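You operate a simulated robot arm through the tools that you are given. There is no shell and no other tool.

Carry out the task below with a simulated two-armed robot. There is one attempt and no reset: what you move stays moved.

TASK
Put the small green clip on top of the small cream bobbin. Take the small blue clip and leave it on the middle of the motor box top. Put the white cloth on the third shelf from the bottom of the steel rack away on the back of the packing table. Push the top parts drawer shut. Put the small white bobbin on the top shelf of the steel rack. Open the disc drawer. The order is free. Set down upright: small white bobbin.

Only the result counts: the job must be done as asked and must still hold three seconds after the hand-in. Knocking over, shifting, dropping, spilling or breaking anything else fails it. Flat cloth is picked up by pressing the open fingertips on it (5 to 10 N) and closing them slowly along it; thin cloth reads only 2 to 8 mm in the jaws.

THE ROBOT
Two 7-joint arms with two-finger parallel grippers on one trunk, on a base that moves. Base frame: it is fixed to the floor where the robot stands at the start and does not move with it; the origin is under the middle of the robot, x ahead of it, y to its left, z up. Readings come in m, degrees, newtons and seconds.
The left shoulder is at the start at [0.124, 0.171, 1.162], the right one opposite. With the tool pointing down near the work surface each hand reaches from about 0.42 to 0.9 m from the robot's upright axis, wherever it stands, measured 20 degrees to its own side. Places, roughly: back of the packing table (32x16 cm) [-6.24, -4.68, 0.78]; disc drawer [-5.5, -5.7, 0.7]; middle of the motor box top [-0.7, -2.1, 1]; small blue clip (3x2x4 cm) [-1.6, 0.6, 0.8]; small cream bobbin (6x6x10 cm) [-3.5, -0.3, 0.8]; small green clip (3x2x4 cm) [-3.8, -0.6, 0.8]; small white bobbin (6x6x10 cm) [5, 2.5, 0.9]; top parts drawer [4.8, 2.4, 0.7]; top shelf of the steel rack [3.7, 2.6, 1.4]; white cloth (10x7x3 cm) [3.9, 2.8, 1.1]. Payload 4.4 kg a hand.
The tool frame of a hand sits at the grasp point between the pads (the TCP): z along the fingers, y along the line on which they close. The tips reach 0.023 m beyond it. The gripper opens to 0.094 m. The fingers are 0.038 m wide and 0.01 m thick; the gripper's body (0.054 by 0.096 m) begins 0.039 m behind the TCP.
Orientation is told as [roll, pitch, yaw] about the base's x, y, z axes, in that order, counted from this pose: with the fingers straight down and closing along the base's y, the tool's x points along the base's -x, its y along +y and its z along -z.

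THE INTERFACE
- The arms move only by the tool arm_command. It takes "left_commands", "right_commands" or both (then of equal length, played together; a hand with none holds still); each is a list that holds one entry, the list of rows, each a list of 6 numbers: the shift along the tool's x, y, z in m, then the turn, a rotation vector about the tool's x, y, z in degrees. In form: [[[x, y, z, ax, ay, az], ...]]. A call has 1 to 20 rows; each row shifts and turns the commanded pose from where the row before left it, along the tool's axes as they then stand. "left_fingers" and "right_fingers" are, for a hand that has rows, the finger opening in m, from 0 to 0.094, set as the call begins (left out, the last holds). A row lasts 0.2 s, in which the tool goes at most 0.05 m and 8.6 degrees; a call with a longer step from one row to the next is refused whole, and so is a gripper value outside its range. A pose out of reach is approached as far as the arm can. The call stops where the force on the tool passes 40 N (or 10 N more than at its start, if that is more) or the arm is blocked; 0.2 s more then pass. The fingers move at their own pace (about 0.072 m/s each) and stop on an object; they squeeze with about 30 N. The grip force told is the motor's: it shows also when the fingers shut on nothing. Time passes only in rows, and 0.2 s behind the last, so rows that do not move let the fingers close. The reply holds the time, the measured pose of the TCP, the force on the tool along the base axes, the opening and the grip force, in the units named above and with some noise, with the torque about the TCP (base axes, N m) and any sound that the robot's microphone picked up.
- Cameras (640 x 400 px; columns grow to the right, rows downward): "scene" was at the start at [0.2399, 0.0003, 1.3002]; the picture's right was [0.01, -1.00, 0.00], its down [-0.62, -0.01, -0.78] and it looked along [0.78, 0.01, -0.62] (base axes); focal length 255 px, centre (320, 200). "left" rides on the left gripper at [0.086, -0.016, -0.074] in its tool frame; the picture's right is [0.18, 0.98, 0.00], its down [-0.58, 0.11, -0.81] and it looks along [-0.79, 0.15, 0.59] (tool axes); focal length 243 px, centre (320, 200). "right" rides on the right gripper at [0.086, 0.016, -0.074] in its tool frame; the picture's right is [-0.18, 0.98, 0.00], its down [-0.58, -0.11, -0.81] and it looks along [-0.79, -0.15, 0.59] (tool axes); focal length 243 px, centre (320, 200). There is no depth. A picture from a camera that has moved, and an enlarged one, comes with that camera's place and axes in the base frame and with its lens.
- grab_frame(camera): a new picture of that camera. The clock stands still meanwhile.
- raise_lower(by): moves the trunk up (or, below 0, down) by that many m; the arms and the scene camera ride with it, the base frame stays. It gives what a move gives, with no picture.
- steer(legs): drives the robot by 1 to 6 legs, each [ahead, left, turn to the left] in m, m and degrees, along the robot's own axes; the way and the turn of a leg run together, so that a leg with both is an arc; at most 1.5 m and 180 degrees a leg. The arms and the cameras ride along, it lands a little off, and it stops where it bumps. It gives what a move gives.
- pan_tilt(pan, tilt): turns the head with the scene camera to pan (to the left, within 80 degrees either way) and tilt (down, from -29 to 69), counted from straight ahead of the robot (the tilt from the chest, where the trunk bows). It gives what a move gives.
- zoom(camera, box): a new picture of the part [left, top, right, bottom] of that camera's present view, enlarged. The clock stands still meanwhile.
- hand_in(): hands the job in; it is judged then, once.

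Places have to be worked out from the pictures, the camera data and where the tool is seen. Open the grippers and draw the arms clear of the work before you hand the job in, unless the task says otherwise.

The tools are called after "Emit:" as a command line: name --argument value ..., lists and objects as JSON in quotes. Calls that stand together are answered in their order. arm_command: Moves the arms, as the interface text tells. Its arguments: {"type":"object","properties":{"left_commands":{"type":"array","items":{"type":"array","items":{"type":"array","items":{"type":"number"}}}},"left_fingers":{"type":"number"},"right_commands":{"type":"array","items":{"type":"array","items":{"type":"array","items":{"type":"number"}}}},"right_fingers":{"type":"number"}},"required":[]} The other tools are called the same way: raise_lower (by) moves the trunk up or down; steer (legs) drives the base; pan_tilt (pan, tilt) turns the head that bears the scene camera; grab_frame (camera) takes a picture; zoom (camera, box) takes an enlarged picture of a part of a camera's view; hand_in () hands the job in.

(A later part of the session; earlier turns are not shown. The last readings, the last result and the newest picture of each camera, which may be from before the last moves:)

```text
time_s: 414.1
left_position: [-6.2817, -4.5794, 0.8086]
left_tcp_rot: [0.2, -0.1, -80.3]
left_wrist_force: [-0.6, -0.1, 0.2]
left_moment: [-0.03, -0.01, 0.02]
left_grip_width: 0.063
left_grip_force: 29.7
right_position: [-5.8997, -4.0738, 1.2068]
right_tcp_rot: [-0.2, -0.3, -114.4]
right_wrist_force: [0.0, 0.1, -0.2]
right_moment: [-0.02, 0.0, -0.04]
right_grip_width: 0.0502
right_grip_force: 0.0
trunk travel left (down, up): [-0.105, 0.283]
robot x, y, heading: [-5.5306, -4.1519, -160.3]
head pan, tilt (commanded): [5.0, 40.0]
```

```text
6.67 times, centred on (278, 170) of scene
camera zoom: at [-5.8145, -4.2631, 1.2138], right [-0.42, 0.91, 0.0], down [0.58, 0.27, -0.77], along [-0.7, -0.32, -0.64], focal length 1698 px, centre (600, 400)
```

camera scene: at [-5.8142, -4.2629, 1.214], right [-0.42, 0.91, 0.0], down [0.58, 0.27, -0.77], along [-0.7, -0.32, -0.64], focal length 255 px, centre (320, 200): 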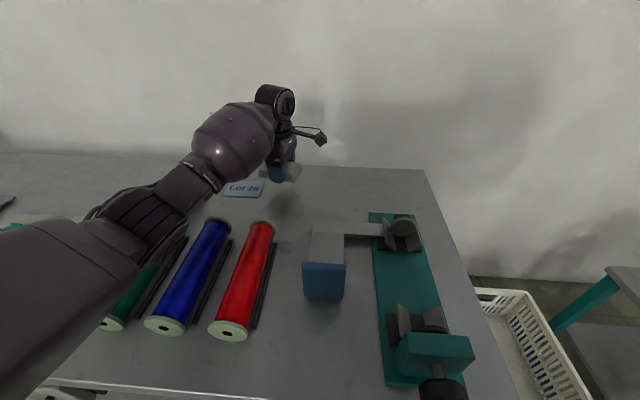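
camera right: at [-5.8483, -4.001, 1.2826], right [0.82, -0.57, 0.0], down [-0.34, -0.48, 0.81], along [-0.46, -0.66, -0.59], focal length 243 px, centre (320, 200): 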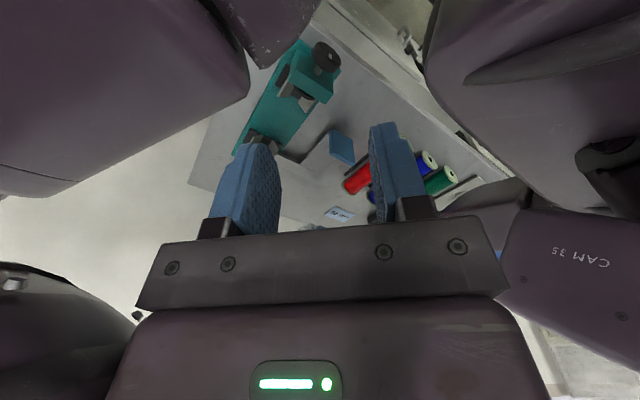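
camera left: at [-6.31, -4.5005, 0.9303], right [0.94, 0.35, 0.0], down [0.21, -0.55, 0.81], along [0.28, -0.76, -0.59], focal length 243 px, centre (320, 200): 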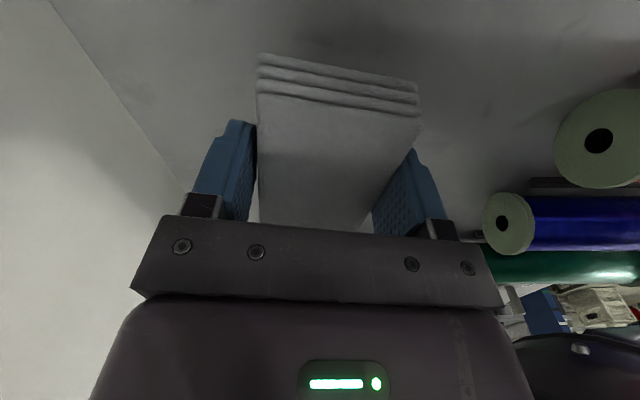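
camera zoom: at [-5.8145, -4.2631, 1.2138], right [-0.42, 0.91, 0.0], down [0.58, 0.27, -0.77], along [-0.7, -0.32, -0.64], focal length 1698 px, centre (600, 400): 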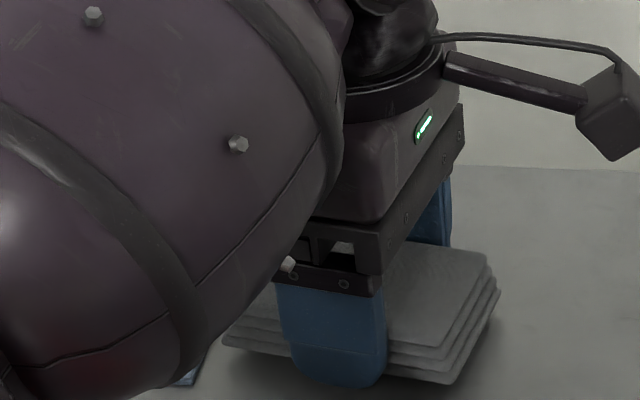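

Emit:
arm_command --left_commands '[[[0, 0, 0.003, 0, 0, 0], [0, 0, 0, 0, 0, 0]]]'

Emit:
arm_command --left_commands '[[[0, 0, 0.002, 0, 0, 0], [0, 0, 0, 0, 0, 0]]]'

```text
time_s: 414.6
left_position: [-6.2807, -4.5783, 0.8054]
left_tcp_rot: [0.1, 0.1, -80.3]
left_wrist_force: [0.3, -0.6, 0.0]
left_moment: [-0.01, -0.01, 0.02]
left_grip_width: 0.0628
left_grip_force: 30.1
right_position: [-5.899, -4.0748, 1.2072]
right_tcp_rot: [0.0, -0.4, -114.5]
right_wrist_force: [-0.6, -0.6, -0.3]
right_moment: [0.03, 0.03, 0.03]
right_grip_width: 0.0498
right_grip_force: 0.1
trunk travel left (down, up): [-0.105, 0.283]
robot x, y, heading: [-5.5292, -4.1505, -160.3]
head pan, tilt (commanded): [5.0, 40.0]
```

```text
time_s: 415.2
left_position: [-6.2806, -4.5784, 0.805]
left_tcp_rot: [0.1, 0.0, -80.2]
left_wrist_force: [0.4, -0.1, -0.1]
left_moment: [0.03, -0.01, 0.02]
left_grip_width: 0.0633
left_grip_force: 29.9
right_position: [-5.8993, -4.0729, 1.2071]
right_tcp_rot: [-0.1, -0.3, -114.5]
right_wrist_force: [-0.2, 0.3, 0.1]
right_moment: [0.04, -0.04, 0.02]
right_grip_width: 0.0502
right_grip_force: 0.0
trunk travel left (down, up): [-0.105, 0.283]
robot x, y, heading: [-5.526, -4.1506, -160.4]
head pan, tilt (commanded): [5.0, 40.0]
```

Emit:
arm_command --left_commands '[[[0, 0, 0.003, 0, 0, 0], [0, 0, 0, 0, 0, 0]]]'

Emit:
arm_command --left_commands '[[[0, 0, 0.002, 0, 0, 0], [0, 0, 0, 0, 0, 0]]]'

Emit:
zoom --camera "scene" --box '[230, 140, 326, 200]'

```text
time_s: 415.9
left_position: [-6.2816, -4.5769, 0.8026]
left_tcp_rot: [-0.1, 0.0, -80.2]
left_wrist_force: [0.7, -1.9, 7.3]
left_moment: [0.04, -0.26, 0.03]
left_grip_width: 0.063
left_grip_force: 29.7
right_position: [-5.899, -4.0728, 1.2073]
right_tcp_rot: [-0.1, -0.6, -114.4]
right_wrist_force: [-0.3, -0.3, 0.1]
right_moment: [0.0, 0.04, -0.01]
right_grip_width: 0.0501
right_grip_force: 0.1
trunk travel left (down, up): [-0.105, 0.283]
robot x, y, heading: [-5.5278, -4.1522, -160.2]
head pan, tilt (commanded): [5.0, 40.0]
```

```text
time_s: 416.4
left_position: [-6.2823, -4.579, 0.8026]
left_tcp_rot: [-0.2, -0.1, -80.3]
left_wrist_force: [1.4, -4.4, 18.0]
left_moment: [0.3, -0.63, -0.2]
left_grip_width: 0.0632
left_grip_force: 29.8
right_position: [-5.8969, -4.0737, 1.2082]
right_tcp_rot: [-0.2, -0.5, -114.4]
right_wrist_force: [1.0, -0.6, 0.1]
right_moment: [-0.02, 0.01, -0.01]
right_grip_width: 0.05
right_grip_force: 0.1
trunk travel left (down, up): [-0.105, 0.283]
robot x, y, heading: [-5.5286, -4.151, -160.3]
head pan, tilt (commanded): [5.0, 40.0]
```

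```text
6.67 times, centred on (278, 170) of scene
camera zoom: at [-5.8126, -4.2625, 1.2148], right [-0.42, 0.91, 0.0], down [0.58, 0.27, -0.77], along [-0.7, -0.32, -0.64], focal length 1698 px, centre (600, 400)
```

zoom: 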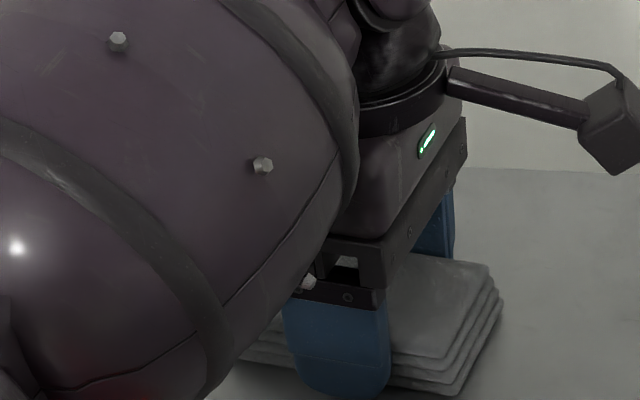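

Contact. I ease off slightly and open the fingers to release the cloth.

Emit:
arm_command --left_commands '[[[0, 0, -0.0015, 0, 0, 0], [0, 0, 0, 0, 0, 0]]]'

Emit:
arm_command --left_commands '[[[0, 0, 0, 0, 0, 0], [0, 0, 0, 0, 0, 0], [0, 0, 0, 0, 0, 0]]]' --left_fingers 0.088

Emit:
zoom --camera "scene" --box '[210, 120, 370, 220]'

Emit:
grab_frame --camera "left"

```text
time_s: 417.1
left_position: [-6.2815, -4.5787, 0.8032]
left_tcp_rot: [-0.1, 0.0, -80.3]
left_wrist_force: [2.2, -4.1, 18.4]
left_moment: [0.15, -0.67, -0.15]
left_grip_width: 0.0634
left_grip_force: 29.8
right_position: [-5.8967, -4.0736, 1.2075]
right_tcp_rot: [-0.1, -0.4, -114.4]
right_wrist_force: [0.3, 0.2, 0.9]
right_moment: [0.01, 0.02, -0.02]
right_grip_width: 0.0501
right_grip_force: 0.0
trunk travel left (down, up): [-0.105, 0.283]
robot x, y, heading: [-5.5264, -4.1473, -160.0]
head pan, tilt (commanded): [5.0, 40.0]
```

```text
time_s: 417.9
left_position: [-6.2827, -4.579, 0.803]
left_tcp_rot: [-0.2, 0.1, -80.3]
left_wrist_force: [-17.3, -4.9, 19.9]
left_moment: [0.13, -0.48, 0.01]
left_grip_width: 0.0803
left_grip_force: 0.1
right_position: [-5.8996, -4.0732, 1.2074]
right_tcp_rot: [-0.2, -0.4, -114.4]
right_wrist_force: [-0.4, -0.3, 0.5]
right_moment: [0.0, -0.04, 0.0]
right_grip_width: 0.0498
right_grip_force: 0.1
trunk travel left (down, up): [-0.105, 0.283]
robot x, y, heading: [-5.5269, -4.1499, -160.0]
head pan, tilt (commanded): [5.0, 40.0]
```

```text
4.00 times, centred on (290, 170) of scene
camera zoom: at [-5.8141, -4.2623, 1.2142], right [-0.42, 0.91, 0.0], down [0.58, 0.27, -0.77], along [-0.7, -0.32, -0.64], focal length 1019 px, centre (440, 320)
```

zoom: 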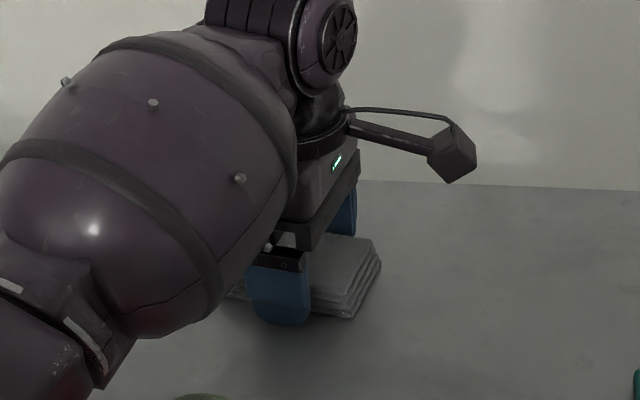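

```text
taken
camera left: at [-6.3124, -4.4947, 0.8784], right [0.94, 0.35, 0.0], down [0.21, -0.55, 0.81], along [0.28, -0.76, -0.59], focal length 243 px, centre (320, 200)
```

left: 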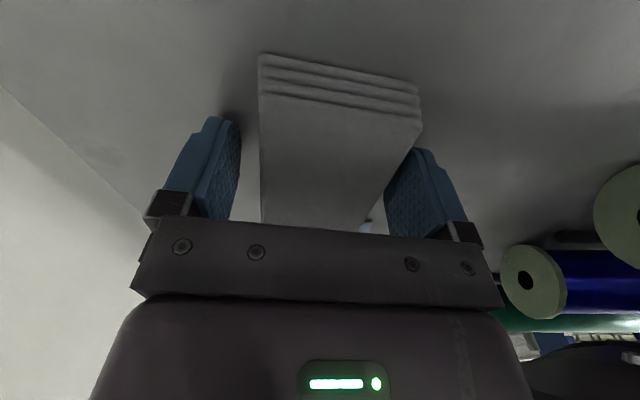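

The fingertips themselves press on the table (20 N). I lift straight up slowly, fingers opening fully.

Emit:
arm_command --left_commands '[[[0, 0, -0.004, 0, 0, 0], [0, 0, -0.004, 0, 0, 0], [0, 0, 0, 0, 0, 0]]]' --left_fingers 0.09

Emit:
grab_frame --camera "left"

```text
time_s: 418.6
left_position: [-6.2816, -4.5793, 0.8068]
left_tcp_rot: [0.2, 0.0, -80.3]
left_wrist_force: [0.6, -0.6, 0.3]
left_moment: [0.01, -0.03, 0.04]
left_grip_width: 0.0904
left_grip_force: 0.1
right_position: [-5.8996, -4.0743, 1.2074]
right_tcp_rot: [-0.1, -0.3, -114.4]
right_wrist_force: [-0.4, 0.0, 0.8]
right_moment: [-0.02, -0.01, 0.0]
right_grip_width: 0.0501
right_grip_force: 0.0
trunk travel left (down, up): [-0.105, 0.283]
robot x, y, heading: [-5.5239, -4.1512, -160.1]
head pan, tilt (commanded): [5.0, 40.0]
```

```text
taken
camera left: at [-6.3116, -4.4961, 0.8821], right [0.94, 0.35, 0.0], down [0.2, -0.55, 0.81], along [0.28, -0.76, -0.59], focal length 243 px, centre (320, 200)
```

left: 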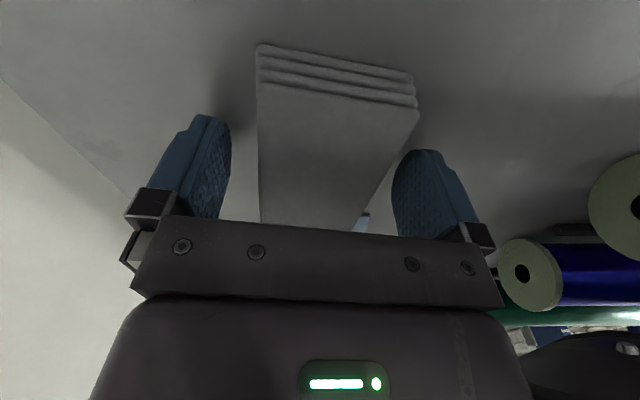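

Released. I raise the hand straight up and then draw it back, and check the cloth.

Emit:
arm_command --left_commands '[[[0, 0, -0.02, 0, 0, 0], [0, 0, -0.04, 0, 0, 0], [0, 0, -0.04, 0, 0, 0], [0, 0, -0.04, 0, 0, 0], [0, 0, -0.04, 0, 0, 0], [0, 0, -0.03, 0, 0, 0], [0, 0, 0, 0, 0, 0]]]'

Emit:
grab_frame --camera "scene"

Emit:
zoom --camera "scene" --box '[140, 140, 380, 290]'

```text
time_s: 420.2
left_position: [-6.2841, -4.5807, 1.0163]
left_tcp_rot: [0.2, 0.0, -80.2]
left_wrist_force: [-0.1, 0.3, 0.6]
left_moment: [0.01, 0.01, -0.01]
left_grip_width: 0.0899
left_grip_force: 0.0
right_position: [-5.9004, -4.074, 1.2064]
right_tcp_rot: [-0.1, -0.3, -114.4]
right_wrist_force: [0.2, 0.4, -0.3]
right_moment: [-0.02, -0.03, 0.01]
right_grip_width: 0.0502
right_grip_force: 0.0
trunk travel left (down, up): [-0.105, 0.283]
robot x, y, heading: [-5.5282, -4.146, -160.3]
head pan, tilt (commanded): [5.0, 40.0]
```

```text
taken
camera scene: at [-5.8151, -4.2634, 1.2134], right [-0.42, 0.91, 0.0], down [0.58, 0.27, -0.77], along [-0.7, -0.32, -0.64], focal length 255 px, centre (320, 200)
```

scene: 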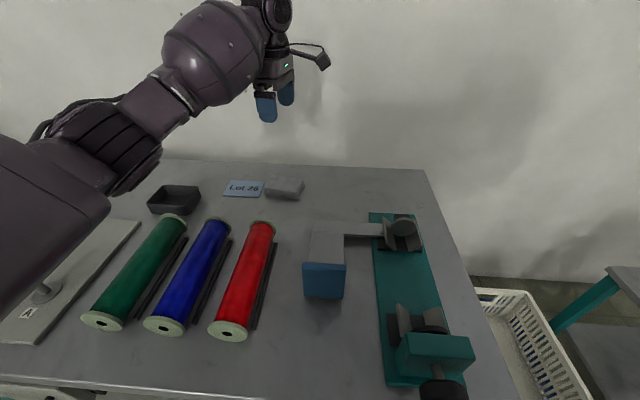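

```text
2.67 times, centred on (260, 215) of scene
camera zoom: at [-5.8151, -4.2634, 1.2134], right [-0.42, 0.91, 0.0], down [0.58, 0.27, -0.77], along [-0.7, -0.32, -0.64], focal length 679 px, centre (480, 160)
```

zoom: 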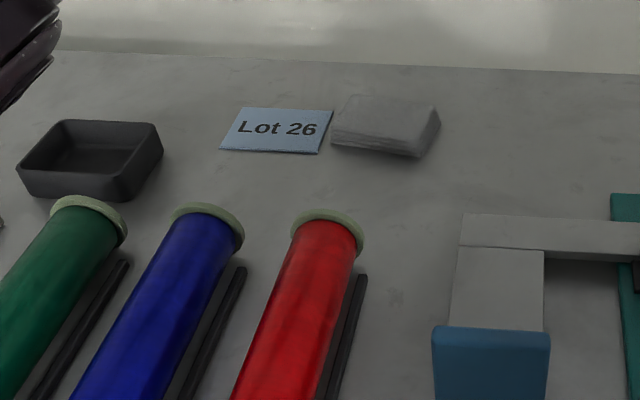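

The cloth lies neatly beside the card in the target zone. I retract the left arm, straighten both hands, and back off a little.

Emit:
arm_command --left_commands '[[[0.007, 0.0394, -0.01, 0, 0, 0], [0.007, 0.0394, -0.01, 0, 0, 0], [0.007, 0.0394, -0.01, 0, 0, 0], [0.007, 0.0394, -0.01, 0, 0, 0], [0.007, 0.0394, -0.01, 0, 0, 0], [0.007, 0.0394, -0.01, 0, 0, 0], [0, 0, -0.02, 0, 0, 8], [0, 0, -0.02, 0, 0, 8], [0, 0, 0, 0, 0, 8], [0, 0, 0, 0, 0, 8], [0, 0, 0, 0, 0, 8], [0, 0, 0, 0, 0, 8], [0, 0, 0, 0, 0, 8], [0, 0, 0, 0, 0, 8], [0, 0, 0, 0, 0, 8], [0, 0, 0, 0, 0, 8], [0, 0, 0, 0, 0, 0]]]' --right_commands '[[[0, 0, 0, 0, 0, 7.5], [0, 0, 0, 0, 0, 7.5], [0, 0, 0, 0, 0, 7.5], [0, 0, 0, 0, 0, 7.5], [0, 0, 0, 0, 0, 7.5], [0, 0, 0, 0, 0, 7.5], [0, 0, 0, 0, 0, 0], [0, 0, 0, 0, 0, 0], [0, 0, 0, 0, 0, 0], [0, 0, 0, 0, 0, 0], [0, 0, 0, 0, 0, 0], [0, 0, 0, 0, 0, 0], [0, 0, 0, 0, 0, 0], [0, 0, 0, 0, 0, 0], [0, 0, 0, 0, 0, 0], [0, 0, 0, 0, 0, 0], [0, 0, 0, 0, 0, 0]]]'

Emit:
steer --legs '[[-0.2, 0, 0]]'

Emit:
pan_tilt --pan 50 --tilt 30

Emit:
grab_frame --camera "scene"

```text
time_s: 423.9
left_position: [-6.0568, -4.4978, 1.1188]
left_tcp_rot: [-0.1, 0.1, -160.4]
left_wrist_force: [-1.1, 0.4, -0.4]
left_moment: [0.03, 0.03, 0.01]
left_grip_width: 0.0903
left_grip_force: 0.1
right_position: [-5.8997, -4.0752, 1.2064]
right_tcp_rot: [0.1, -0.4, -159.4]
right_wrist_force: [-0.8, 0.1, -0.8]
right_moment: [-0.04, 0.0, -0.02]
right_grip_width: 0.0498
right_grip_force: 0.1
trunk travel left (down, up): [-0.105, 0.283]
robot x, y, heading: [-5.5257, -4.1476, -160.2]
head pan, tilt (commanded): [5.0, 40.0]
```

```text
time_s: 425.4
left_position: [-5.869, -4.4279, 1.1182]
left_tcp_rot: [0.0, 0.1, -160.5]
left_wrist_force: [0.6, -0.6, 0.3]
left_moment: [0.0, 0.03, -0.02]
left_grip_width: 0.0899
left_grip_force: 0.0
right_position: [-5.7111, -4.0055, 1.2066]
right_tcp_rot: [0.2, -0.3, -159.6]
right_wrist_force: [0.1, -0.5, 0.6]
right_moment: [0.02, 0.03, 0.02]
right_grip_width: 0.0501
right_grip_force: 0.1
trunk travel left (down, up): [-0.105, 0.283]
robot x, y, heading: [-5.3365, -4.0827, -160.5]
head pan, tilt (commanded): [5.0, 40.0]
```

```text
time_s: 426.6
left_position: [-5.8694, -4.4293, 1.1193]
left_tcp_rot: [0.0, 0.1, -160.5]
left_wrist_force: [0.3, 0.7, 0.3]
left_moment: [-0.01, 0.03, 0.0]
left_grip_width: 0.0899
left_grip_force: 0.0
right_position: [-5.71, -4.0063, 1.206]
right_tcp_rot: [0.2, -0.3, -159.5]
right_wrist_force: [0.7, 0.3, 0.4]
right_moment: [0.01, -0.01, -0.03]
right_grip_width: 0.0501
right_grip_force: 0.0
trunk travel left (down, up): [-0.105, 0.283]
robot x, y, heading: [-5.3404, -4.0831, -160.4]
head pan, tilt (commanded): [50.0, 30.0]
```

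```text
taken
camera scene: at [-5.5815, -4.2441, 1.2291], right [-0.94, 0.35, 0.0], down [0.17, 0.47, -0.87], along [-0.3, -0.81, -0.5], focal length 255 px, centre (320, 200)
```

scene: 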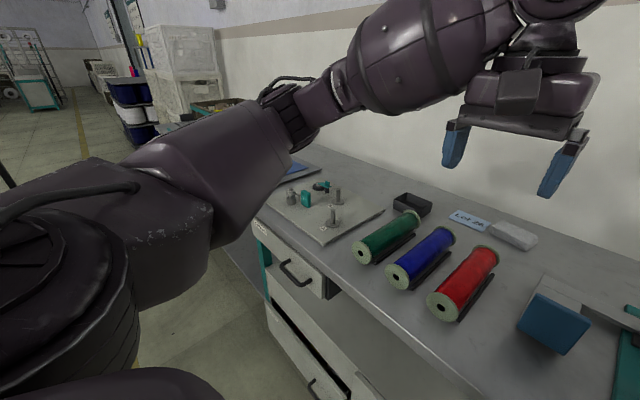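

I turn left to view the left part of the table and the blue trolley's position.

Emit:
steer --legs '[[-0.15, 0, 0], [0, 0, 50]]'

Emit:
pan_tilt --pan 0 --tilt 30

Emit:
grab_frame --camera "scene"

```text
time_s: 430.2
left_position: [-5.274, -4.6614, 1.1182]
left_tcp_rot: [0.0, 0.1, -110.4]
left_wrist_force: [0.3, -0.3, -0.1]
left_moment: [0.02, 0.02, -0.01]
left_grip_width: 0.0898
left_grip_force: 0.1
right_position: [-5.4966, -4.2687, 1.2084]
right_tcp_rot: [0.2, -0.4, -109.6]
right_wrist_force: [0.6, -0.3, -0.1]
right_moment: [0.0, 0.0, 0.02]
right_grip_width: 0.0499
right_grip_force: 0.0
trunk travel left (down, up): [-0.105, 0.283]
robot x, y, heading: [-5.2039, -4.0352, -110.6]
head pan, tilt (commanded): [50.0, 30.0]
```

```text
time_s: 431.4
left_position: [-5.2756, -4.661, 1.1185]
left_tcp_rot: [0.0, 0.2, -110.4]
left_wrist_force: [-0.2, 0.0, -0.7]
left_moment: [-0.02, 0.02, -0.05]
left_grip_width: 0.09
left_grip_force: 0.1
right_position: [-5.4969, -4.2674, 1.2062]
right_tcp_rot: [0.2, -0.3, -109.6]
right_wrist_force: [-0.9, 0.4, 0.2]
right_moment: [0.02, -0.03, -0.01]
right_grip_width: 0.0501
right_grip_force: 0.0
trunk travel left (down, up): [-0.105, 0.283]
robot x, y, heading: [-5.1987, -4.0338, -110.4]
head pan, tilt (commanded): [0.0, 30.0]
```

```text
taken
camera scene: at [-5.3074, -4.329, 1.2291], right [-0.94, 0.35, 0.0], down [0.17, 0.47, -0.87], along [-0.3, -0.81, -0.5], focal length 255 px, centre (320, 200)
```

scene: 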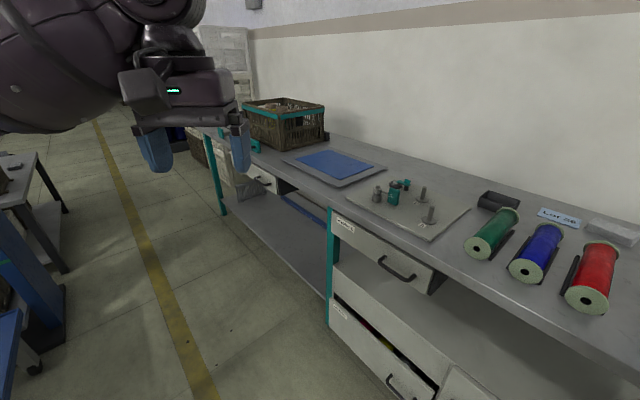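

I can read the drawers from here; zooming to identify the labels.

Emit:
zoom --camera "scene" --box '[190, 130, 350, 230]'

Emit:
zoom --camera "scene" --box '[310, 195, 470, 400]'

```text
4.00 times, centred on (270, 180) of scene
camera zoom: at [-5.3074, -4.329, 1.2291], right [-0.94, 0.35, 0.0], down [0.17, 0.47, -0.87], along [-0.3, -0.81, -0.5], focal length 1019 px, centre (520, 280)
```

zoom: 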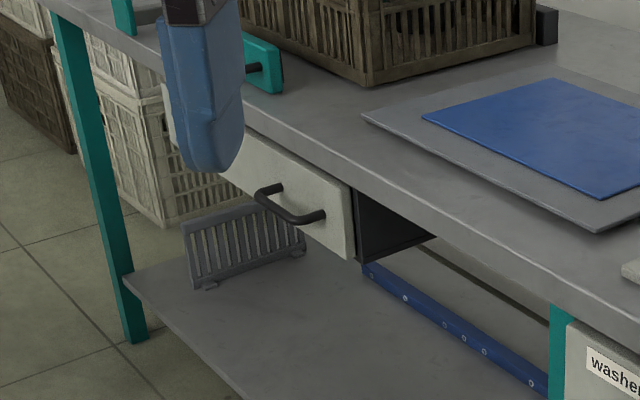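

```text
1.95 times, centred on (390, 298) of scene
camera zoom: at [-5.3074, -4.329, 1.2291], right [-0.94, 0.35, 0.0], down [0.17, 0.47, -0.87], along [-0.3, -0.81, -0.5], focal length 497 px, centre (183, 10)
```

zoom: 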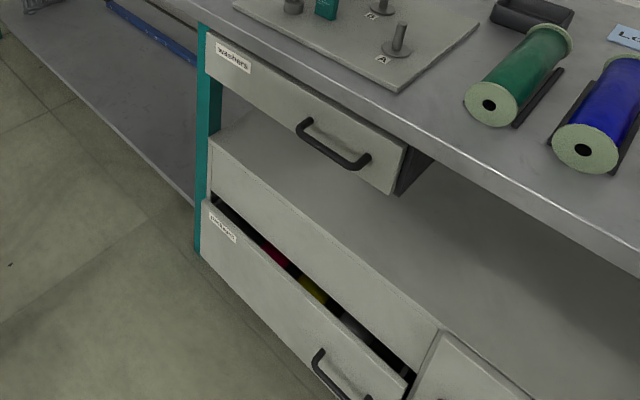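

The right drawer is labelled "washers"; the left one is the disc drawer, its bar handle near e(-9.27,-3.24), z≈0.685. I turn back to face the table and strafe left so the left arm can reach it, keeping clear of the trolley behind.

Emit:
steer --legs '[[0, 0, -50], [0, 0.75, 0]]'

Emit:
pan_tilt --pan 45 --tilt 35

Emit:
grab_frame --camera "scene"

Emit:
grab_frame --camera "left"

```text
time_s: 440.7
left_position: [-5.4788, -5.0956, 1.1183]
left_tcp_rot: [0.0, 0.1, -160.5]
left_wrist_force: [-0.3, -0.6, -0.3]
left_moment: [0.0, -0.02, 0.01]
left_grip_width: 0.0899
left_grip_force: 0.1
right_position: [-5.3192, -4.6729, 1.208]
right_tcp_rot: [0.2, -0.3, -159.5]
right_wrist_force: [-0.2, -0.1, 0.4]
right_moment: [0.01, -0.02, 0.01]
right_grip_width: 0.0497
right_grip_force: 0.1
trunk travel left (down, up): [-0.105, 0.283]
robot x, y, heading: [-4.9479, -4.7501, -160.3]
head pan, tilt (commanded): [0.0, 30.0]
```

```text
time_s: 441.9
left_position: [-5.4771, -5.0962, 1.1196]
left_tcp_rot: [0.1, 0.1, -160.5]
left_wrist_force: [-1.3, -0.2, -0.6]
left_moment: [0.02, 0.02, -0.03]
left_grip_width: 0.09
left_grip_force: 0.1
right_position: [-5.3194, -4.6724, 1.2061]
right_tcp_rot: [0.1, -0.2, -159.6]
right_wrist_force: [-0.8, 0.6, 0.2]
right_moment: [0.02, 0.0, -0.03]
right_grip_width: 0.05
right_grip_force: 0.0
trunk travel left (down, up): [-0.105, 0.283]
robot x, y, heading: [-4.949, -4.753, -160.5]
head pan, tilt (commanded): [45.0, 35.0]
```

```text
taken
camera scene: at [-5.1959, -4.9063, 1.2214], right [-0.9, 0.43, 0.0], down [0.25, 0.52, -0.82], along [-0.35, -0.74, -0.57], focal length 255 px, centre (320, 200)
```

scene: 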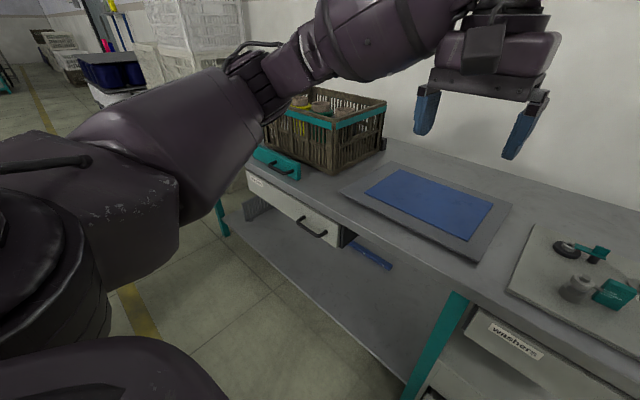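

```text
taken
camera left: at [-5.4009, -5.0511, 1.1941], right [0.5, -0.86, 0.0], down [-0.51, -0.3, 0.81], along [-0.7, -0.4, -0.59], focal length 243 px, centre (320, 200)
```

left: 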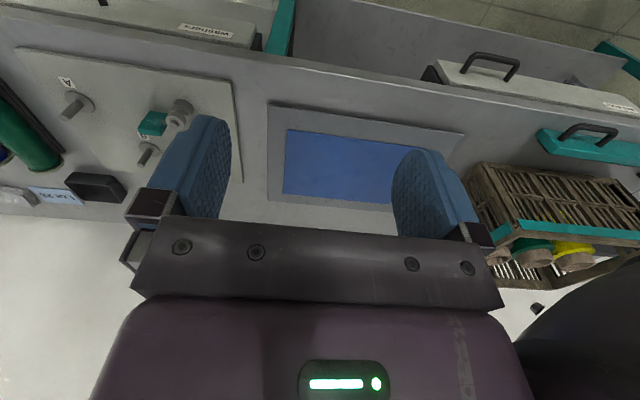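

Both cameras see the disc drawer's handle. I zoom with both to locate it precisely.

Emit:
zoom --camera "scene" --box '[230, 155, 390, 255]'

Emit:
zoom --camera "left" --box '[420, 30, 640, 140]'

```text
4.00 times, centred on (310, 205) of scene
camera zoom: at [-5.1959, -4.9063, 1.2214], right [-0.9, 0.43, 0.0], down [0.25, 0.52, -0.82], along [-0.35, -0.74, -0.57], focal length 1019 px, centre (360, 180)
```

zoom: 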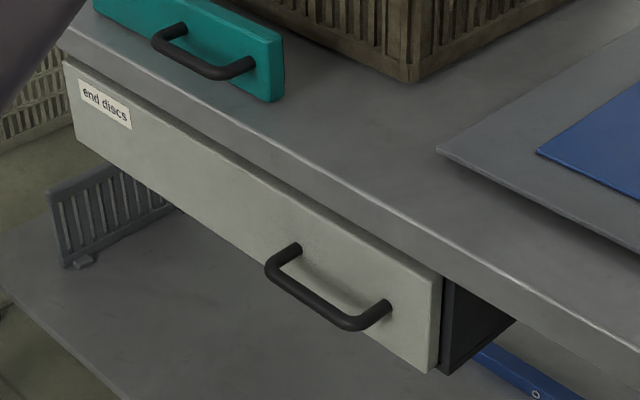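

```text
2.91 times, centred on (530, 85) of left
camera zoom: at [-5.4009, -5.0511, 1.1941], right [0.5, -0.86, 0.0], down [-0.51, -0.3, 0.81], along [-0.7, -0.4, -0.59], focal length 706 px, centre (-291, 534)
```

zoom: 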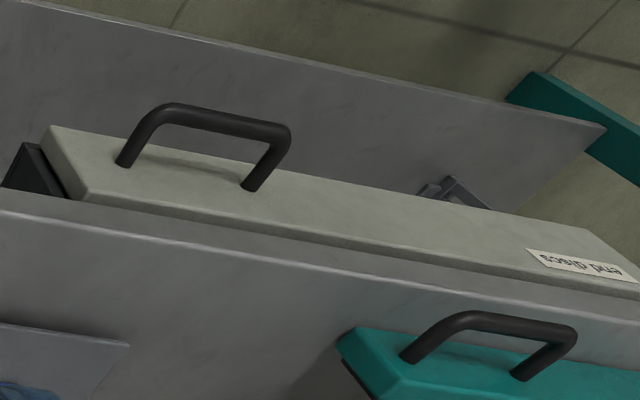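

It's labelled "end discs". Triangulated: handle bar ≈[-5.414,-5.458,0.693], 4.3 cm in front of the drawer face. Plan: left hand from above, turned 90° so one finger goes behind the bar, then back the base away. First I move the hand left in front of the drawer.

Emit:
arm_command --left_commands '[[[0.0072, 0.0408, 0, 0, 0, 0], [0.0072, 0.0408, 0, 0, 0, 0], [0.0072, 0.0408, 0, 0, 0, 0], [0.0072, 0.0408, 0, 0, 0, 0], [0.0072, 0.0408, 0, 0, 0, 0], [0.0072, 0.0408, 0, 0, 0, 0], [0.0072, 0.0408, 0, 0, 0, 0], [0.0072, 0.0408, 0, 0, 0, 0], [0.0072, 0.0408, 0, 0, 0, 0], [0, 0, 0, 0, 0, 0]]]' --left_fingers 0.05

Emit:
arm_command --left_commands '[[[0, 0, 0, 0, 0, -7.5], [0, 0, 0, 0, 0, -7.5], [0, 0, 0, 0, 0, -7.5], [0, 0, 0, 0, 0, -7.5], [0, 0, 0, 0, 0, -7.5], [0, 0, 0, 0, 0, -7.5], [0, 0, 0, 0, 0, -7.5], [0, 0, 0, 0, 0, -7.5], [0, 0, 0, 0, 0, -7.5], [0, 0, 0, 0, 0, -7.5], [0, 0, 0, 0, 0, -7.5], [0, 0, 0, 0, 0, -7.5], [0, 0, 0, 0, 0, 0]]]'

Emit:
grab_frame --camera "scene"

Emit:
grab_frame --camera "left"

```text
time_s: 444.1
left_position: [-5.2969, -5.4209, 1.1185]
left_tcp_rot: [0.0, 0.1, -160.5]
left_wrist_force: [-0.1, 0.2, 0.3]
left_moment: [-0.01, 0.01, 0.02]
left_grip_width: 0.0499
left_grip_force: 0.0
right_position: [-5.3189, -4.6725, 1.2057]
right_tcp_rot: [0.2, -0.2, -159.6]
right_wrist_force: [0.0, -0.2, 0.3]
right_moment: [0.02, 0.03, -0.01]
right_grip_width: 0.0499
right_grip_force: 0.1
trunk travel left (down, up): [-0.105, 0.283]
robot x, y, heading: [-4.9486, -4.7496, -160.3]
head pan, tilt (commanded): [45.0, 35.0]
```

```text
time_s: 446.9
left_position: [-5.2937, -5.4207, 1.119]
left_tcp_rot: [0.1, 0.0, -70.3]
left_wrist_force: [0.4, -0.7, -0.5]
left_moment: [-0.02, -0.02, -0.02]
left_grip_width: 0.0501
left_grip_force: 0.1
right_position: [-5.3192, -4.6734, 1.2066]
right_tcp_rot: [0.2, -0.2, -159.6]
right_wrist_force: [0.7, -0.7, -0.2]
right_moment: [-0.02, -0.02, 0.02]
right_grip_width: 0.05
right_grip_force: 0.1
trunk travel left (down, up): [-0.105, 0.283]
robot x, y, heading: [-4.9477, -4.7502, -160.3]
head pan, tilt (commanded): [45.0, 35.0]
```

```text
taken
camera scene: at [-5.1959, -4.9064, 1.2213], right [-0.9, 0.43, 0.0], down [0.25, 0.52, -0.82], along [-0.35, -0.74, -0.57], focal length 255 px, centre (320, 200)
```

scene: 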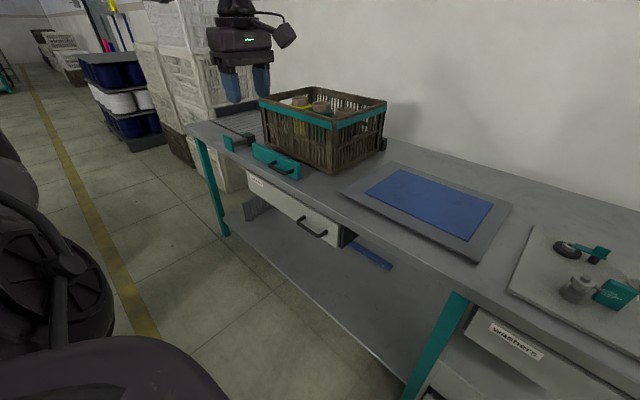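

```text
taken
camera left: at [-5.3367, -5.3441, 1.1945], right [0.86, 0.5, 0.0], down [0.3, -0.51, 0.81], along [0.41, -0.7, -0.59], focal length 243 px, centre (320, 200)
```

left: 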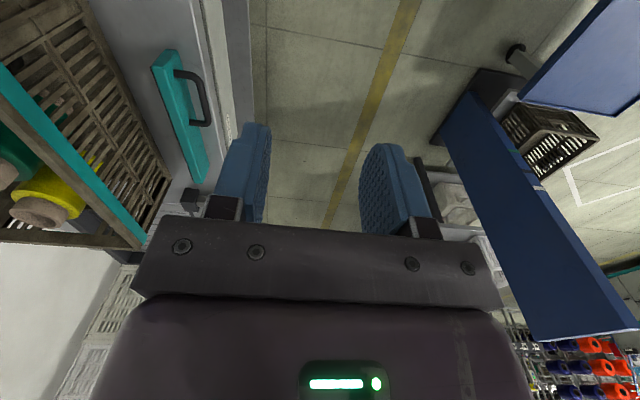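

The hand is turned (rel +90°) in front of the drawer. I tilt it 15° so the wrist leans back from the table edge and lower to z≈0.80.

Emit:
arm_command --left_commands '[[[0, 0, 0, 7.5, 0, 0], [0, 0, 0, 7.5, 0, 0], [0, 0.0104, 0.0386, 0, 0, 0], [0, 0.0104, 0.0386, 0, 0, 0], [0, 0.0104, 0.0386, 0, 0, 0], [0, 0.0104, 0.0386, 0, 0, 0], [0, 0.0104, 0.0386, 0, 0, 0], [0, 0.0104, 0.0386, 0, 0, 0], [0, 0.0104, 0.0386, 0, 0, 0], [0, 0, 0, 0, 0, 0]]]'

Emit:
grab_frame --camera "scene"

Emit:
grab_frame --camera "left"

```text
time_s: 449.1
left_position: [-5.2927, -5.4196, 0.8389]
left_tcp_rot: [-15.1, 0.0, -70.4]
left_wrist_force: [0.6, 0.1, 0.4]
left_moment: [-0.03, 0.02, 0.01]
left_grip_width: 0.0501
left_grip_force: 0.2
right_position: [-5.3195, -4.6712, 1.2061]
right_tcp_rot: [0.2, -0.3, -159.6]
right_wrist_force: [-0.1, -0.1, -0.1]
right_moment: [-0.01, 0.01, 0.0]
right_grip_width: 0.05
right_grip_force: 0.0
trunk travel left (down, up): [-0.105, 0.283]
robot x, y, heading: [-4.9465, -4.7489, -160.3]
head pan, tilt (commanded): [45.0, 35.0]
```

```text
taken
camera scene: at [-5.1954, -4.9058, 1.2217], right [-0.9, 0.43, 0.0], down [0.25, 0.52, -0.82], along [-0.35, -0.74, -0.57], focal length 255 px, centre (320, 200)
```

scene: 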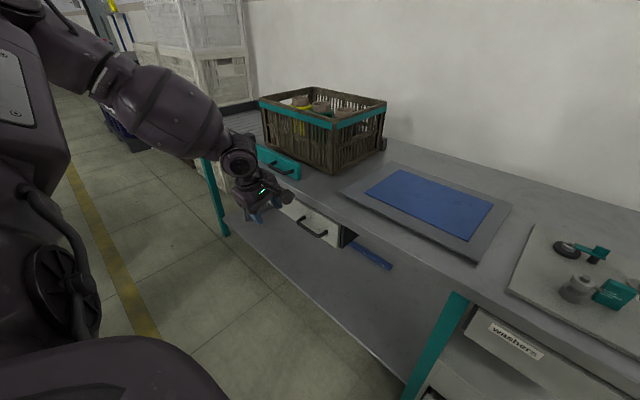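

```text
taken
camera left: at [-5.3168, -5.336, 0.9156], right [0.83, 0.49, -0.25], down [0.49, -0.44, 0.75], along [0.26, -0.75, -0.61], focal length 243 px, centre (320, 200)
```

left: 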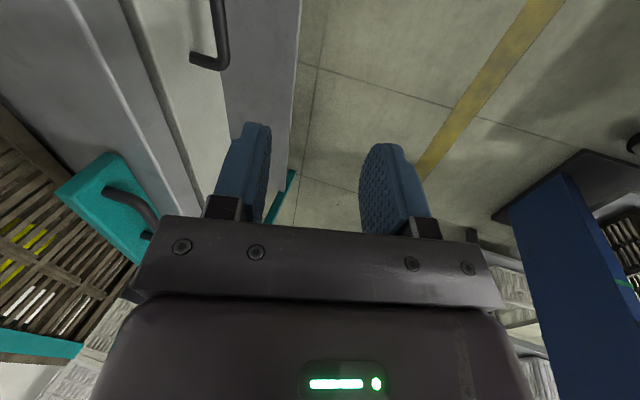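

The handle bar is visible ahead. I lower to z≈0.78 and move forward so that the open fingers are right above the bar.

Emit:
arm_command --left_commands '[[[0, 0.0078, 0.029, 0, 0, 0], [0, 0.0078, 0.029, 0, 0, 0], [0, -0.0386, 0.0104, 0, 0, 0], [0, -0.0386, 0.0104, 0, 0, 0], [0, -0.029, 0.0078, 0, 0, 0], [0, 0, 0, 0, 0, 0]]]'

Emit:
grab_frame --camera "left"

Emit:
zoom --camera "scene" --box '[200, 120, 400, 270]'

```text
time_s: 450.4
left_position: [-5.3939, -5.457, 0.7803]
left_tcp_rot: [-14.9, -0.1, -70.5]
left_wrist_force: [0.1, -0.8, 0.3]
left_moment: [0.02, -0.01, -0.04]
left_grip_width: 0.0499
left_grip_force: 0.0
right_position: [-5.3177, -4.672, 1.2067]
right_tcp_rot: [0.1, -0.3, -159.6]
right_wrist_force: [-1.2, 0.4, 0.0]
right_moment: [-0.03, -0.01, -0.01]
right_grip_width: 0.0499
right_grip_force: 0.0
trunk travel left (down, up): [-0.105, 0.283]
robot x, y, heading: [-4.948, -4.7503, -160.5]
head pan, tilt (commanded): [45.0, 35.0]
```

```text
taken
camera left: at [-5.4191, -5.3731, 0.8575], right [0.83, 0.49, -0.25], down [0.49, -0.44, 0.75], along [0.26, -0.75, -0.61], focal length 243 px, centre (320, 200)
```

left: 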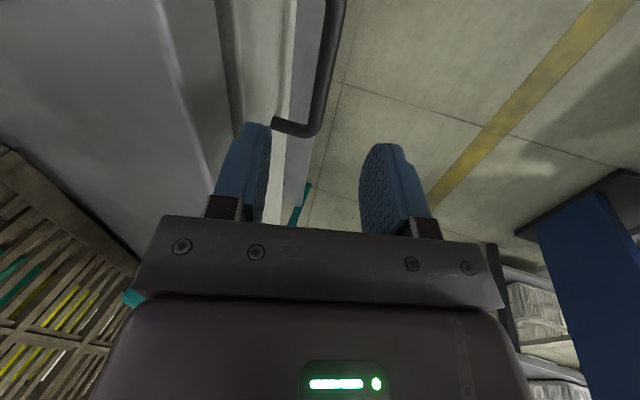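

```text
2.67 times, centred on (300, 195) of scene
camera zoom: at [-5.1954, -4.9061, 1.2216], right [-0.9, 0.43, 0.0], down [0.25, 0.52, -0.82], along [-0.35, -0.74, -0.57], focal length 679 px, centre (373, 213)
```

zoom: 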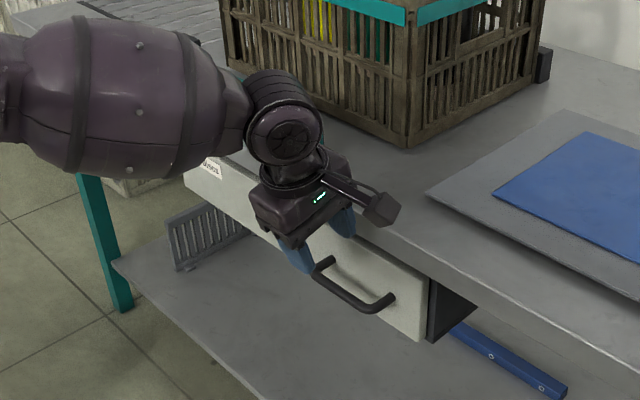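

The bar lies between the fingers but I need to go 14 mm forward and 14 mm right for centring. Then I descend so one finger goes behind the bar.

Emit:
arm_command --left_commands '[[[0.014, -0.0135, 0.0036, 0, 0, 0], [0, 0.0078, 0.029, 0, 0, 0], [0, 0, 0, 0, 0, 0]]]'

Emit:
grab_frame --camera "left"

Emit:
zoom --camera "scene" --box '[250, 150, 370, 240]'

```text
time_s: 451.2
left_position: [-5.4135, -5.4468, 0.7503]
left_tcp_rot: [-14.9, -0.2, -70.4]
left_wrist_force: [0.2, -0.4, 0.3]
left_moment: [0.0, -0.01, -0.05]
left_grip_width: 0.05
left_grip_force: 0.0
right_position: [-5.319, -4.6716, 1.2066]
right_tcp_rot: [0.1, -0.4, -159.5]
right_wrist_force: [1.0, 0.5, 0.0]
right_moment: [0.03, 0.0, -0.01]
right_grip_width: 0.0499
right_grip_force: 0.0
trunk travel left (down, up): [-0.105, 0.283]
robot x, y, heading: [-4.9483, -4.7495, -160.6]
head pan, tilt (commanded): [45.0, 35.0]
```

```text
taken
camera left: at [-5.4377, -5.3632, 0.8274], right [0.83, 0.49, -0.25], down [0.49, -0.44, 0.75], along [0.26, -0.75, -0.61], focal length 243 px, centre (320, 200)
```

left: 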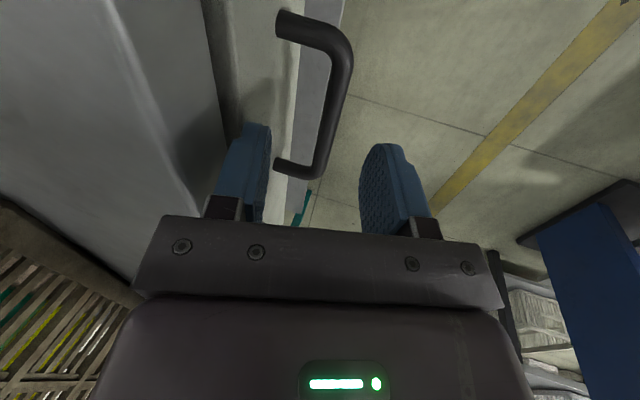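

```text
4.44 times, centred on (310, 195) of scene
camera zoom: at [-5.1955, -4.906, 1.2216], right [-0.9, 0.43, 0.0], down [0.25, 0.52, -0.82], along [-0.35, -0.74, -0.57], focal length 1132 px, centre (364, 222)
```

zoom: 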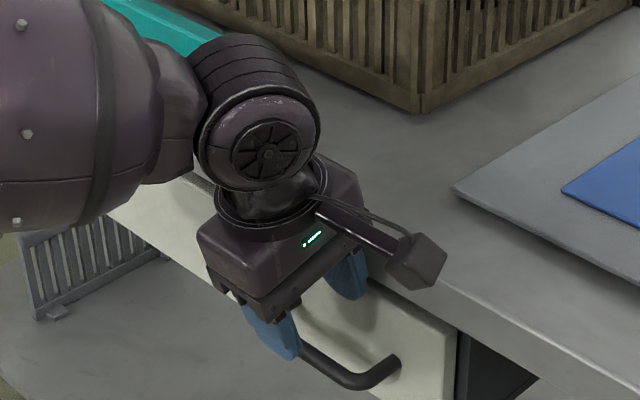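

Well aligned: the bar is 6 mm ahead of the TCP, between the open fingers. I descend the last 5 cm.

Emit:
arm_command --left_commands '[[[0, 0.0065, 0.0242, 0, 0, 0], [0, 0.006, 0.0222, 0, 0, 0], [0, 0, 0, 0, 0, 0]]]'

Emit:
grab_frame --camera "left"

Emit:
zoom --camera "scene" --box '[250, 150, 370, 240]'

```text
time_s: 452.1
left_position: [-5.414, -5.4468, 0.7022]
left_tcp_rot: [-15.0, 0.0, -70.5]
left_wrist_force: [-0.4, 0.3, 0.7]
left_moment: [0.04, -0.02, 0.03]
left_grip_width: 0.0498
left_grip_force: 0.1
right_position: [-5.3188, -4.6717, 1.2073]
right_tcp_rot: [0.2, -0.2, -159.5]
right_wrist_force: [0.0, -0.4, -0.5]
right_moment: [0.03, -0.02, 0.01]
right_grip_width: 0.0503
right_grip_force: 0.1
trunk travel left (down, up): [-0.105, 0.283]
robot x, y, heading: [-4.9469, -4.7485, -160.3]
head pan, tilt (commanded): [45.0, 35.0]
```

```text
taken
camera left: at [-5.4381, -5.3637, 0.7796], right [0.83, 0.49, -0.25], down [0.49, -0.44, 0.75], along [0.26, -0.75, -0.61], focal length 243 px, centre (320, 200)
```

left: 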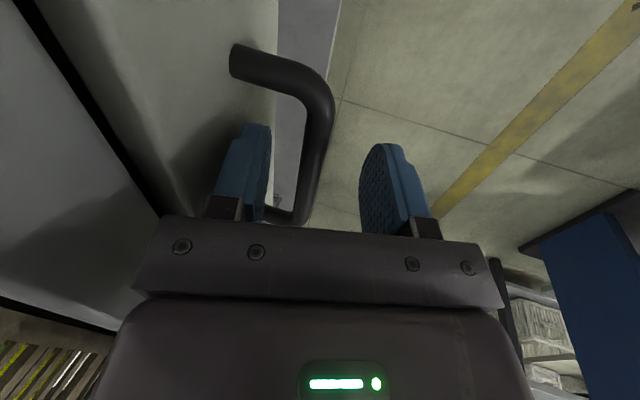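

```text
4.44 times, centred on (310, 195) of scene
camera zoom: at [-5.1956, -4.9062, 1.2215], right [-0.9, 0.43, 0.0], down [0.25, 0.52, -0.82], along [-0.35, -0.74, -0.57], focal length 1132 px, centre (364, 222)
```

zoom: 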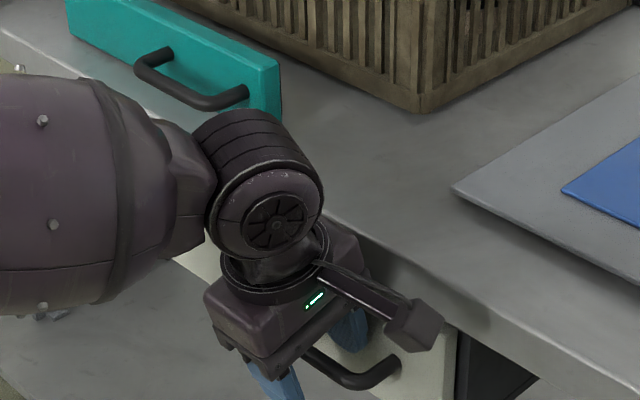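

The bar runs between the fingers. I close on it.

Emit:
arm_command --left_commands '[[[0, 0, 0, 0, 0, 0], [0, 0, 0, 0, 0, 0], [0, 0, 0, 0, 0, 0], [0, 0, 0, 0, 0, 0]]]' --left_fingers 0.004

Emit:
grab_frame --camera "left"

```text
time_s: 453.1
left_position: [-5.4146, -5.4476, 0.7037]
left_tcp_rot: [-15.0, 0.1, -70.6]
left_wrist_force: [-0.8, -0.5, 5.0]
left_moment: [0.21, 0.13, 0.27]
left_grip_width: 0.0121
left_grip_force: 45.4
right_position: [-5.3174, -4.6723, 1.2064]
right_tcp_rot: [0.1, -0.2, -159.6]
right_wrist_force: [-0.3, 0.2, 0.3]
right_moment: [-0.02, 0.01, 0.0]
right_grip_width: 0.0499
right_grip_force: 0.0
trunk travel left (down, up): [-0.105, 0.283]
robot x, y, heading: [-4.946, -4.7521, -160.4]
head pan, tilt (commanded): [45.0, 35.0]
```

```text
taken
camera left: at [-5.4383, -5.3637, 0.7803], right [0.83, 0.49, -0.25], down [0.49, -0.44, 0.75], along [0.26, -0.75, -0.61], focal length 243 px, centre (320, 200)
```

left: 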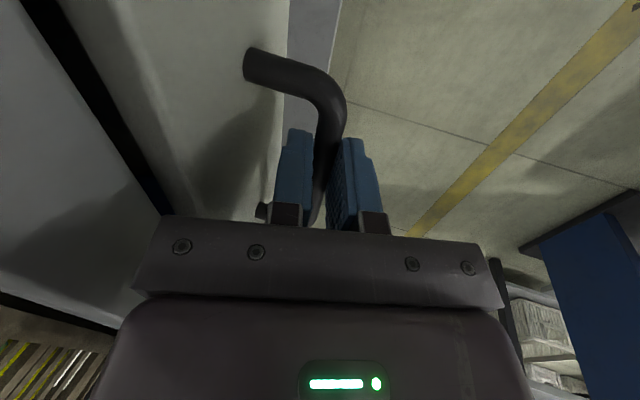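

Gripped (12 mm bar). I pull the drawer straight out with the arm, first 10 cm.

Emit:
arm_command --left_commands '[[[0, 0.0097, -0.0026, 0, 0, 0], [0, 0.0193, -0.0051, 0, 0, 0], [0, 0.0193, -0.0051, 0, 0, 0], [0, 0.0193, -0.0051, 0, 0, 0], [0, 0.0193, -0.0051, 0, 0, 0], [0, 0, 0, 0, 0, 0]]]'

Emit:
grab_frame --camera "scene"

```text
time_s: 454.4
left_position: [-5.3301, -5.417, 0.7043]
left_tcp_rot: [-15.1, 0.1, -70.7]
left_wrist_force: [-9.5, 26.8, 17.3]
left_moment: [0.65, 0.29, 0.47]
left_grip_width: 0.0117
left_grip_force: 44.9
right_position: [-5.3179, -4.6701, 1.2067]
right_tcp_rot: [0.4, -0.4, -159.7]
right_wrist_force: [0.0, 0.6, -1.0]
right_moment: [-0.01, 0.01, -0.01]
right_grip_width: 0.0498
right_grip_force: 0.0
trunk travel left (down, up): [-0.105, 0.283]
robot x, y, heading: [-4.9481, -4.7524, -160.4]
head pan, tilt (commanded): [45.0, 35.0]
```

```text
taken
camera scene: at [-5.1957, -4.903, 1.222], right [-0.9, 0.43, 0.0], down [0.25, 0.52, -0.82], along [-0.35, -0.74, -0.57], focal length 255 px, centre (320, 200)
```

scene: 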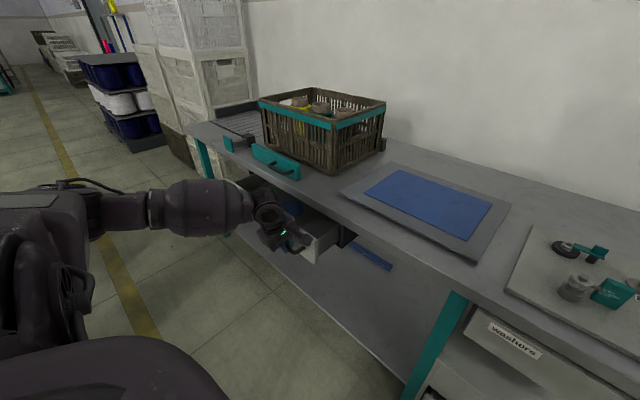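

The drawer slides out (≈9 cm). Side force has built up, so I correct a few millimetres sideways and up while continuing to pull.

Emit:
arm_command --left_commands '[[[0.003, 0, -0.002, 0, 0, 0], [0, 0, 0, 0, 0, 0]]]'

Emit:
arm_command --left_commands '[[[0.0004, 0.0193, -0.0052, 0, 0, 0], [0.0004, 0.0193, -0.0052, 0, 0, 0], [0.0004, 0.0193, -0.0052, 0, 0, 0], [0, 0, 0, 0, 0, 0]]]'

```text
time_s: 455.1
left_position: [-5.3296, -5.4155, 0.7041]
left_tcp_rot: [-14.9, -0.2, -70.4]
left_wrist_force: [-5.5, 14.2, 11.6]
left_moment: [1.04, 0.4, 0.04]
left_grip_width: 0.0119
left_grip_force: 45.5
right_position: [-5.3189, -4.67, 1.2068]
right_tcp_rot: [0.2, -0.3, -159.6]
right_wrist_force: [0.6, -0.8, -1.2]
right_moment: [0.02, 0.01, 0.01]
right_grip_width: 0.05
right_grip_force: 0.0
trunk travel left (down, up): [-0.105, 0.283]
robot x, y, heading: [-4.9449, -4.7527, -160.2]
head pan, tilt (commanded): [45.0, 35.0]
```

```text
time_s: 456.1
left_position: [-5.2738, -5.3943, 0.7029]
left_tcp_rot: [-15.0, -0.2, -70.4]
left_wrist_force: [-0.7, 5.4, 15.0]
left_moment: [-0.3, -0.14, 0.39]
left_grip_width: 0.0116
left_grip_force: 44.8
right_position: [-5.3182, -4.6711, 1.2071]
right_tcp_rot: [0.2, -0.5, -159.6]
right_wrist_force: [0.8, 0.0, 0.9]
right_moment: [-0.01, 0.0, -0.02]
right_grip_width: 0.05
right_grip_force: 0.1
trunk travel left (down, up): [-0.105, 0.283]
robot x, y, heading: [-4.9445, -4.7533, -160.5]
head pan, tilt (commanded): [45.0, 35.0]
```

Pulled 15 cm; forces are modest. I continue another 8 cm.

Emit:
arm_command --left_commands '[[[0.0003, 0.0193, -0.0057, 0, 0, 0], [0.0003, 0.0193, -0.0055, 0, 0, 0], [0.0003, 0.0193, -0.0055, 0, 0, 0], [0.0003, 0.0193, -0.0055, 0, 0, 0], [0, 0, 0, 0, 0, 0]]]'

Emit:
grab_frame --camera "scene"

```text
time_s: 457.2
left_position: [-5.1973, -5.3664, 0.7024]
left_tcp_rot: [-14.8, -0.2, -70.3]
left_wrist_force: [10.6, -23.4, 8.4]
left_moment: [-1.36, -0.51, 0.38]
left_grip_width: 0.0118
left_grip_force: 45.2
right_position: [-5.3188, -4.673, 1.2064]
right_tcp_rot: [0.0, -0.3, -159.6]
right_wrist_force: [0.2, -0.7, -0.5]
right_moment: [0.01, -0.01, 0.01]
right_grip_width: 0.0497
right_grip_force: 0.0
trunk travel left (down, up): [-0.105, 0.283]
robot x, y, heading: [-4.9519, -4.7488, -160.4]
head pan, tilt (commanded): [45.0, 35.0]
```

```text
taken
camera scene: at [-5.195, -4.9074, 1.2212], right [-0.9, 0.43, 0.0], down [0.25, 0.52, -0.82], along [-0.35, -0.74, -0.57], focal length 255 px, centre (320, 200)
```

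scene: 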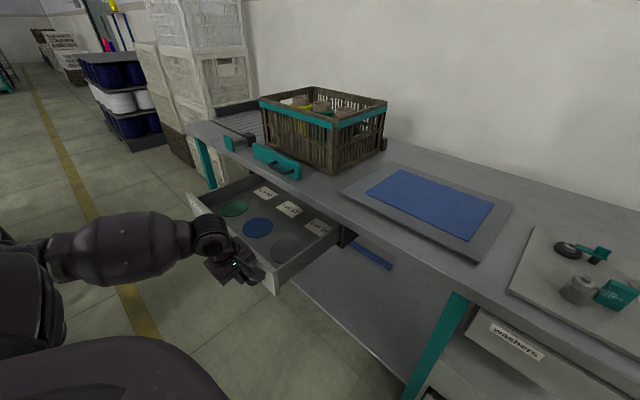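

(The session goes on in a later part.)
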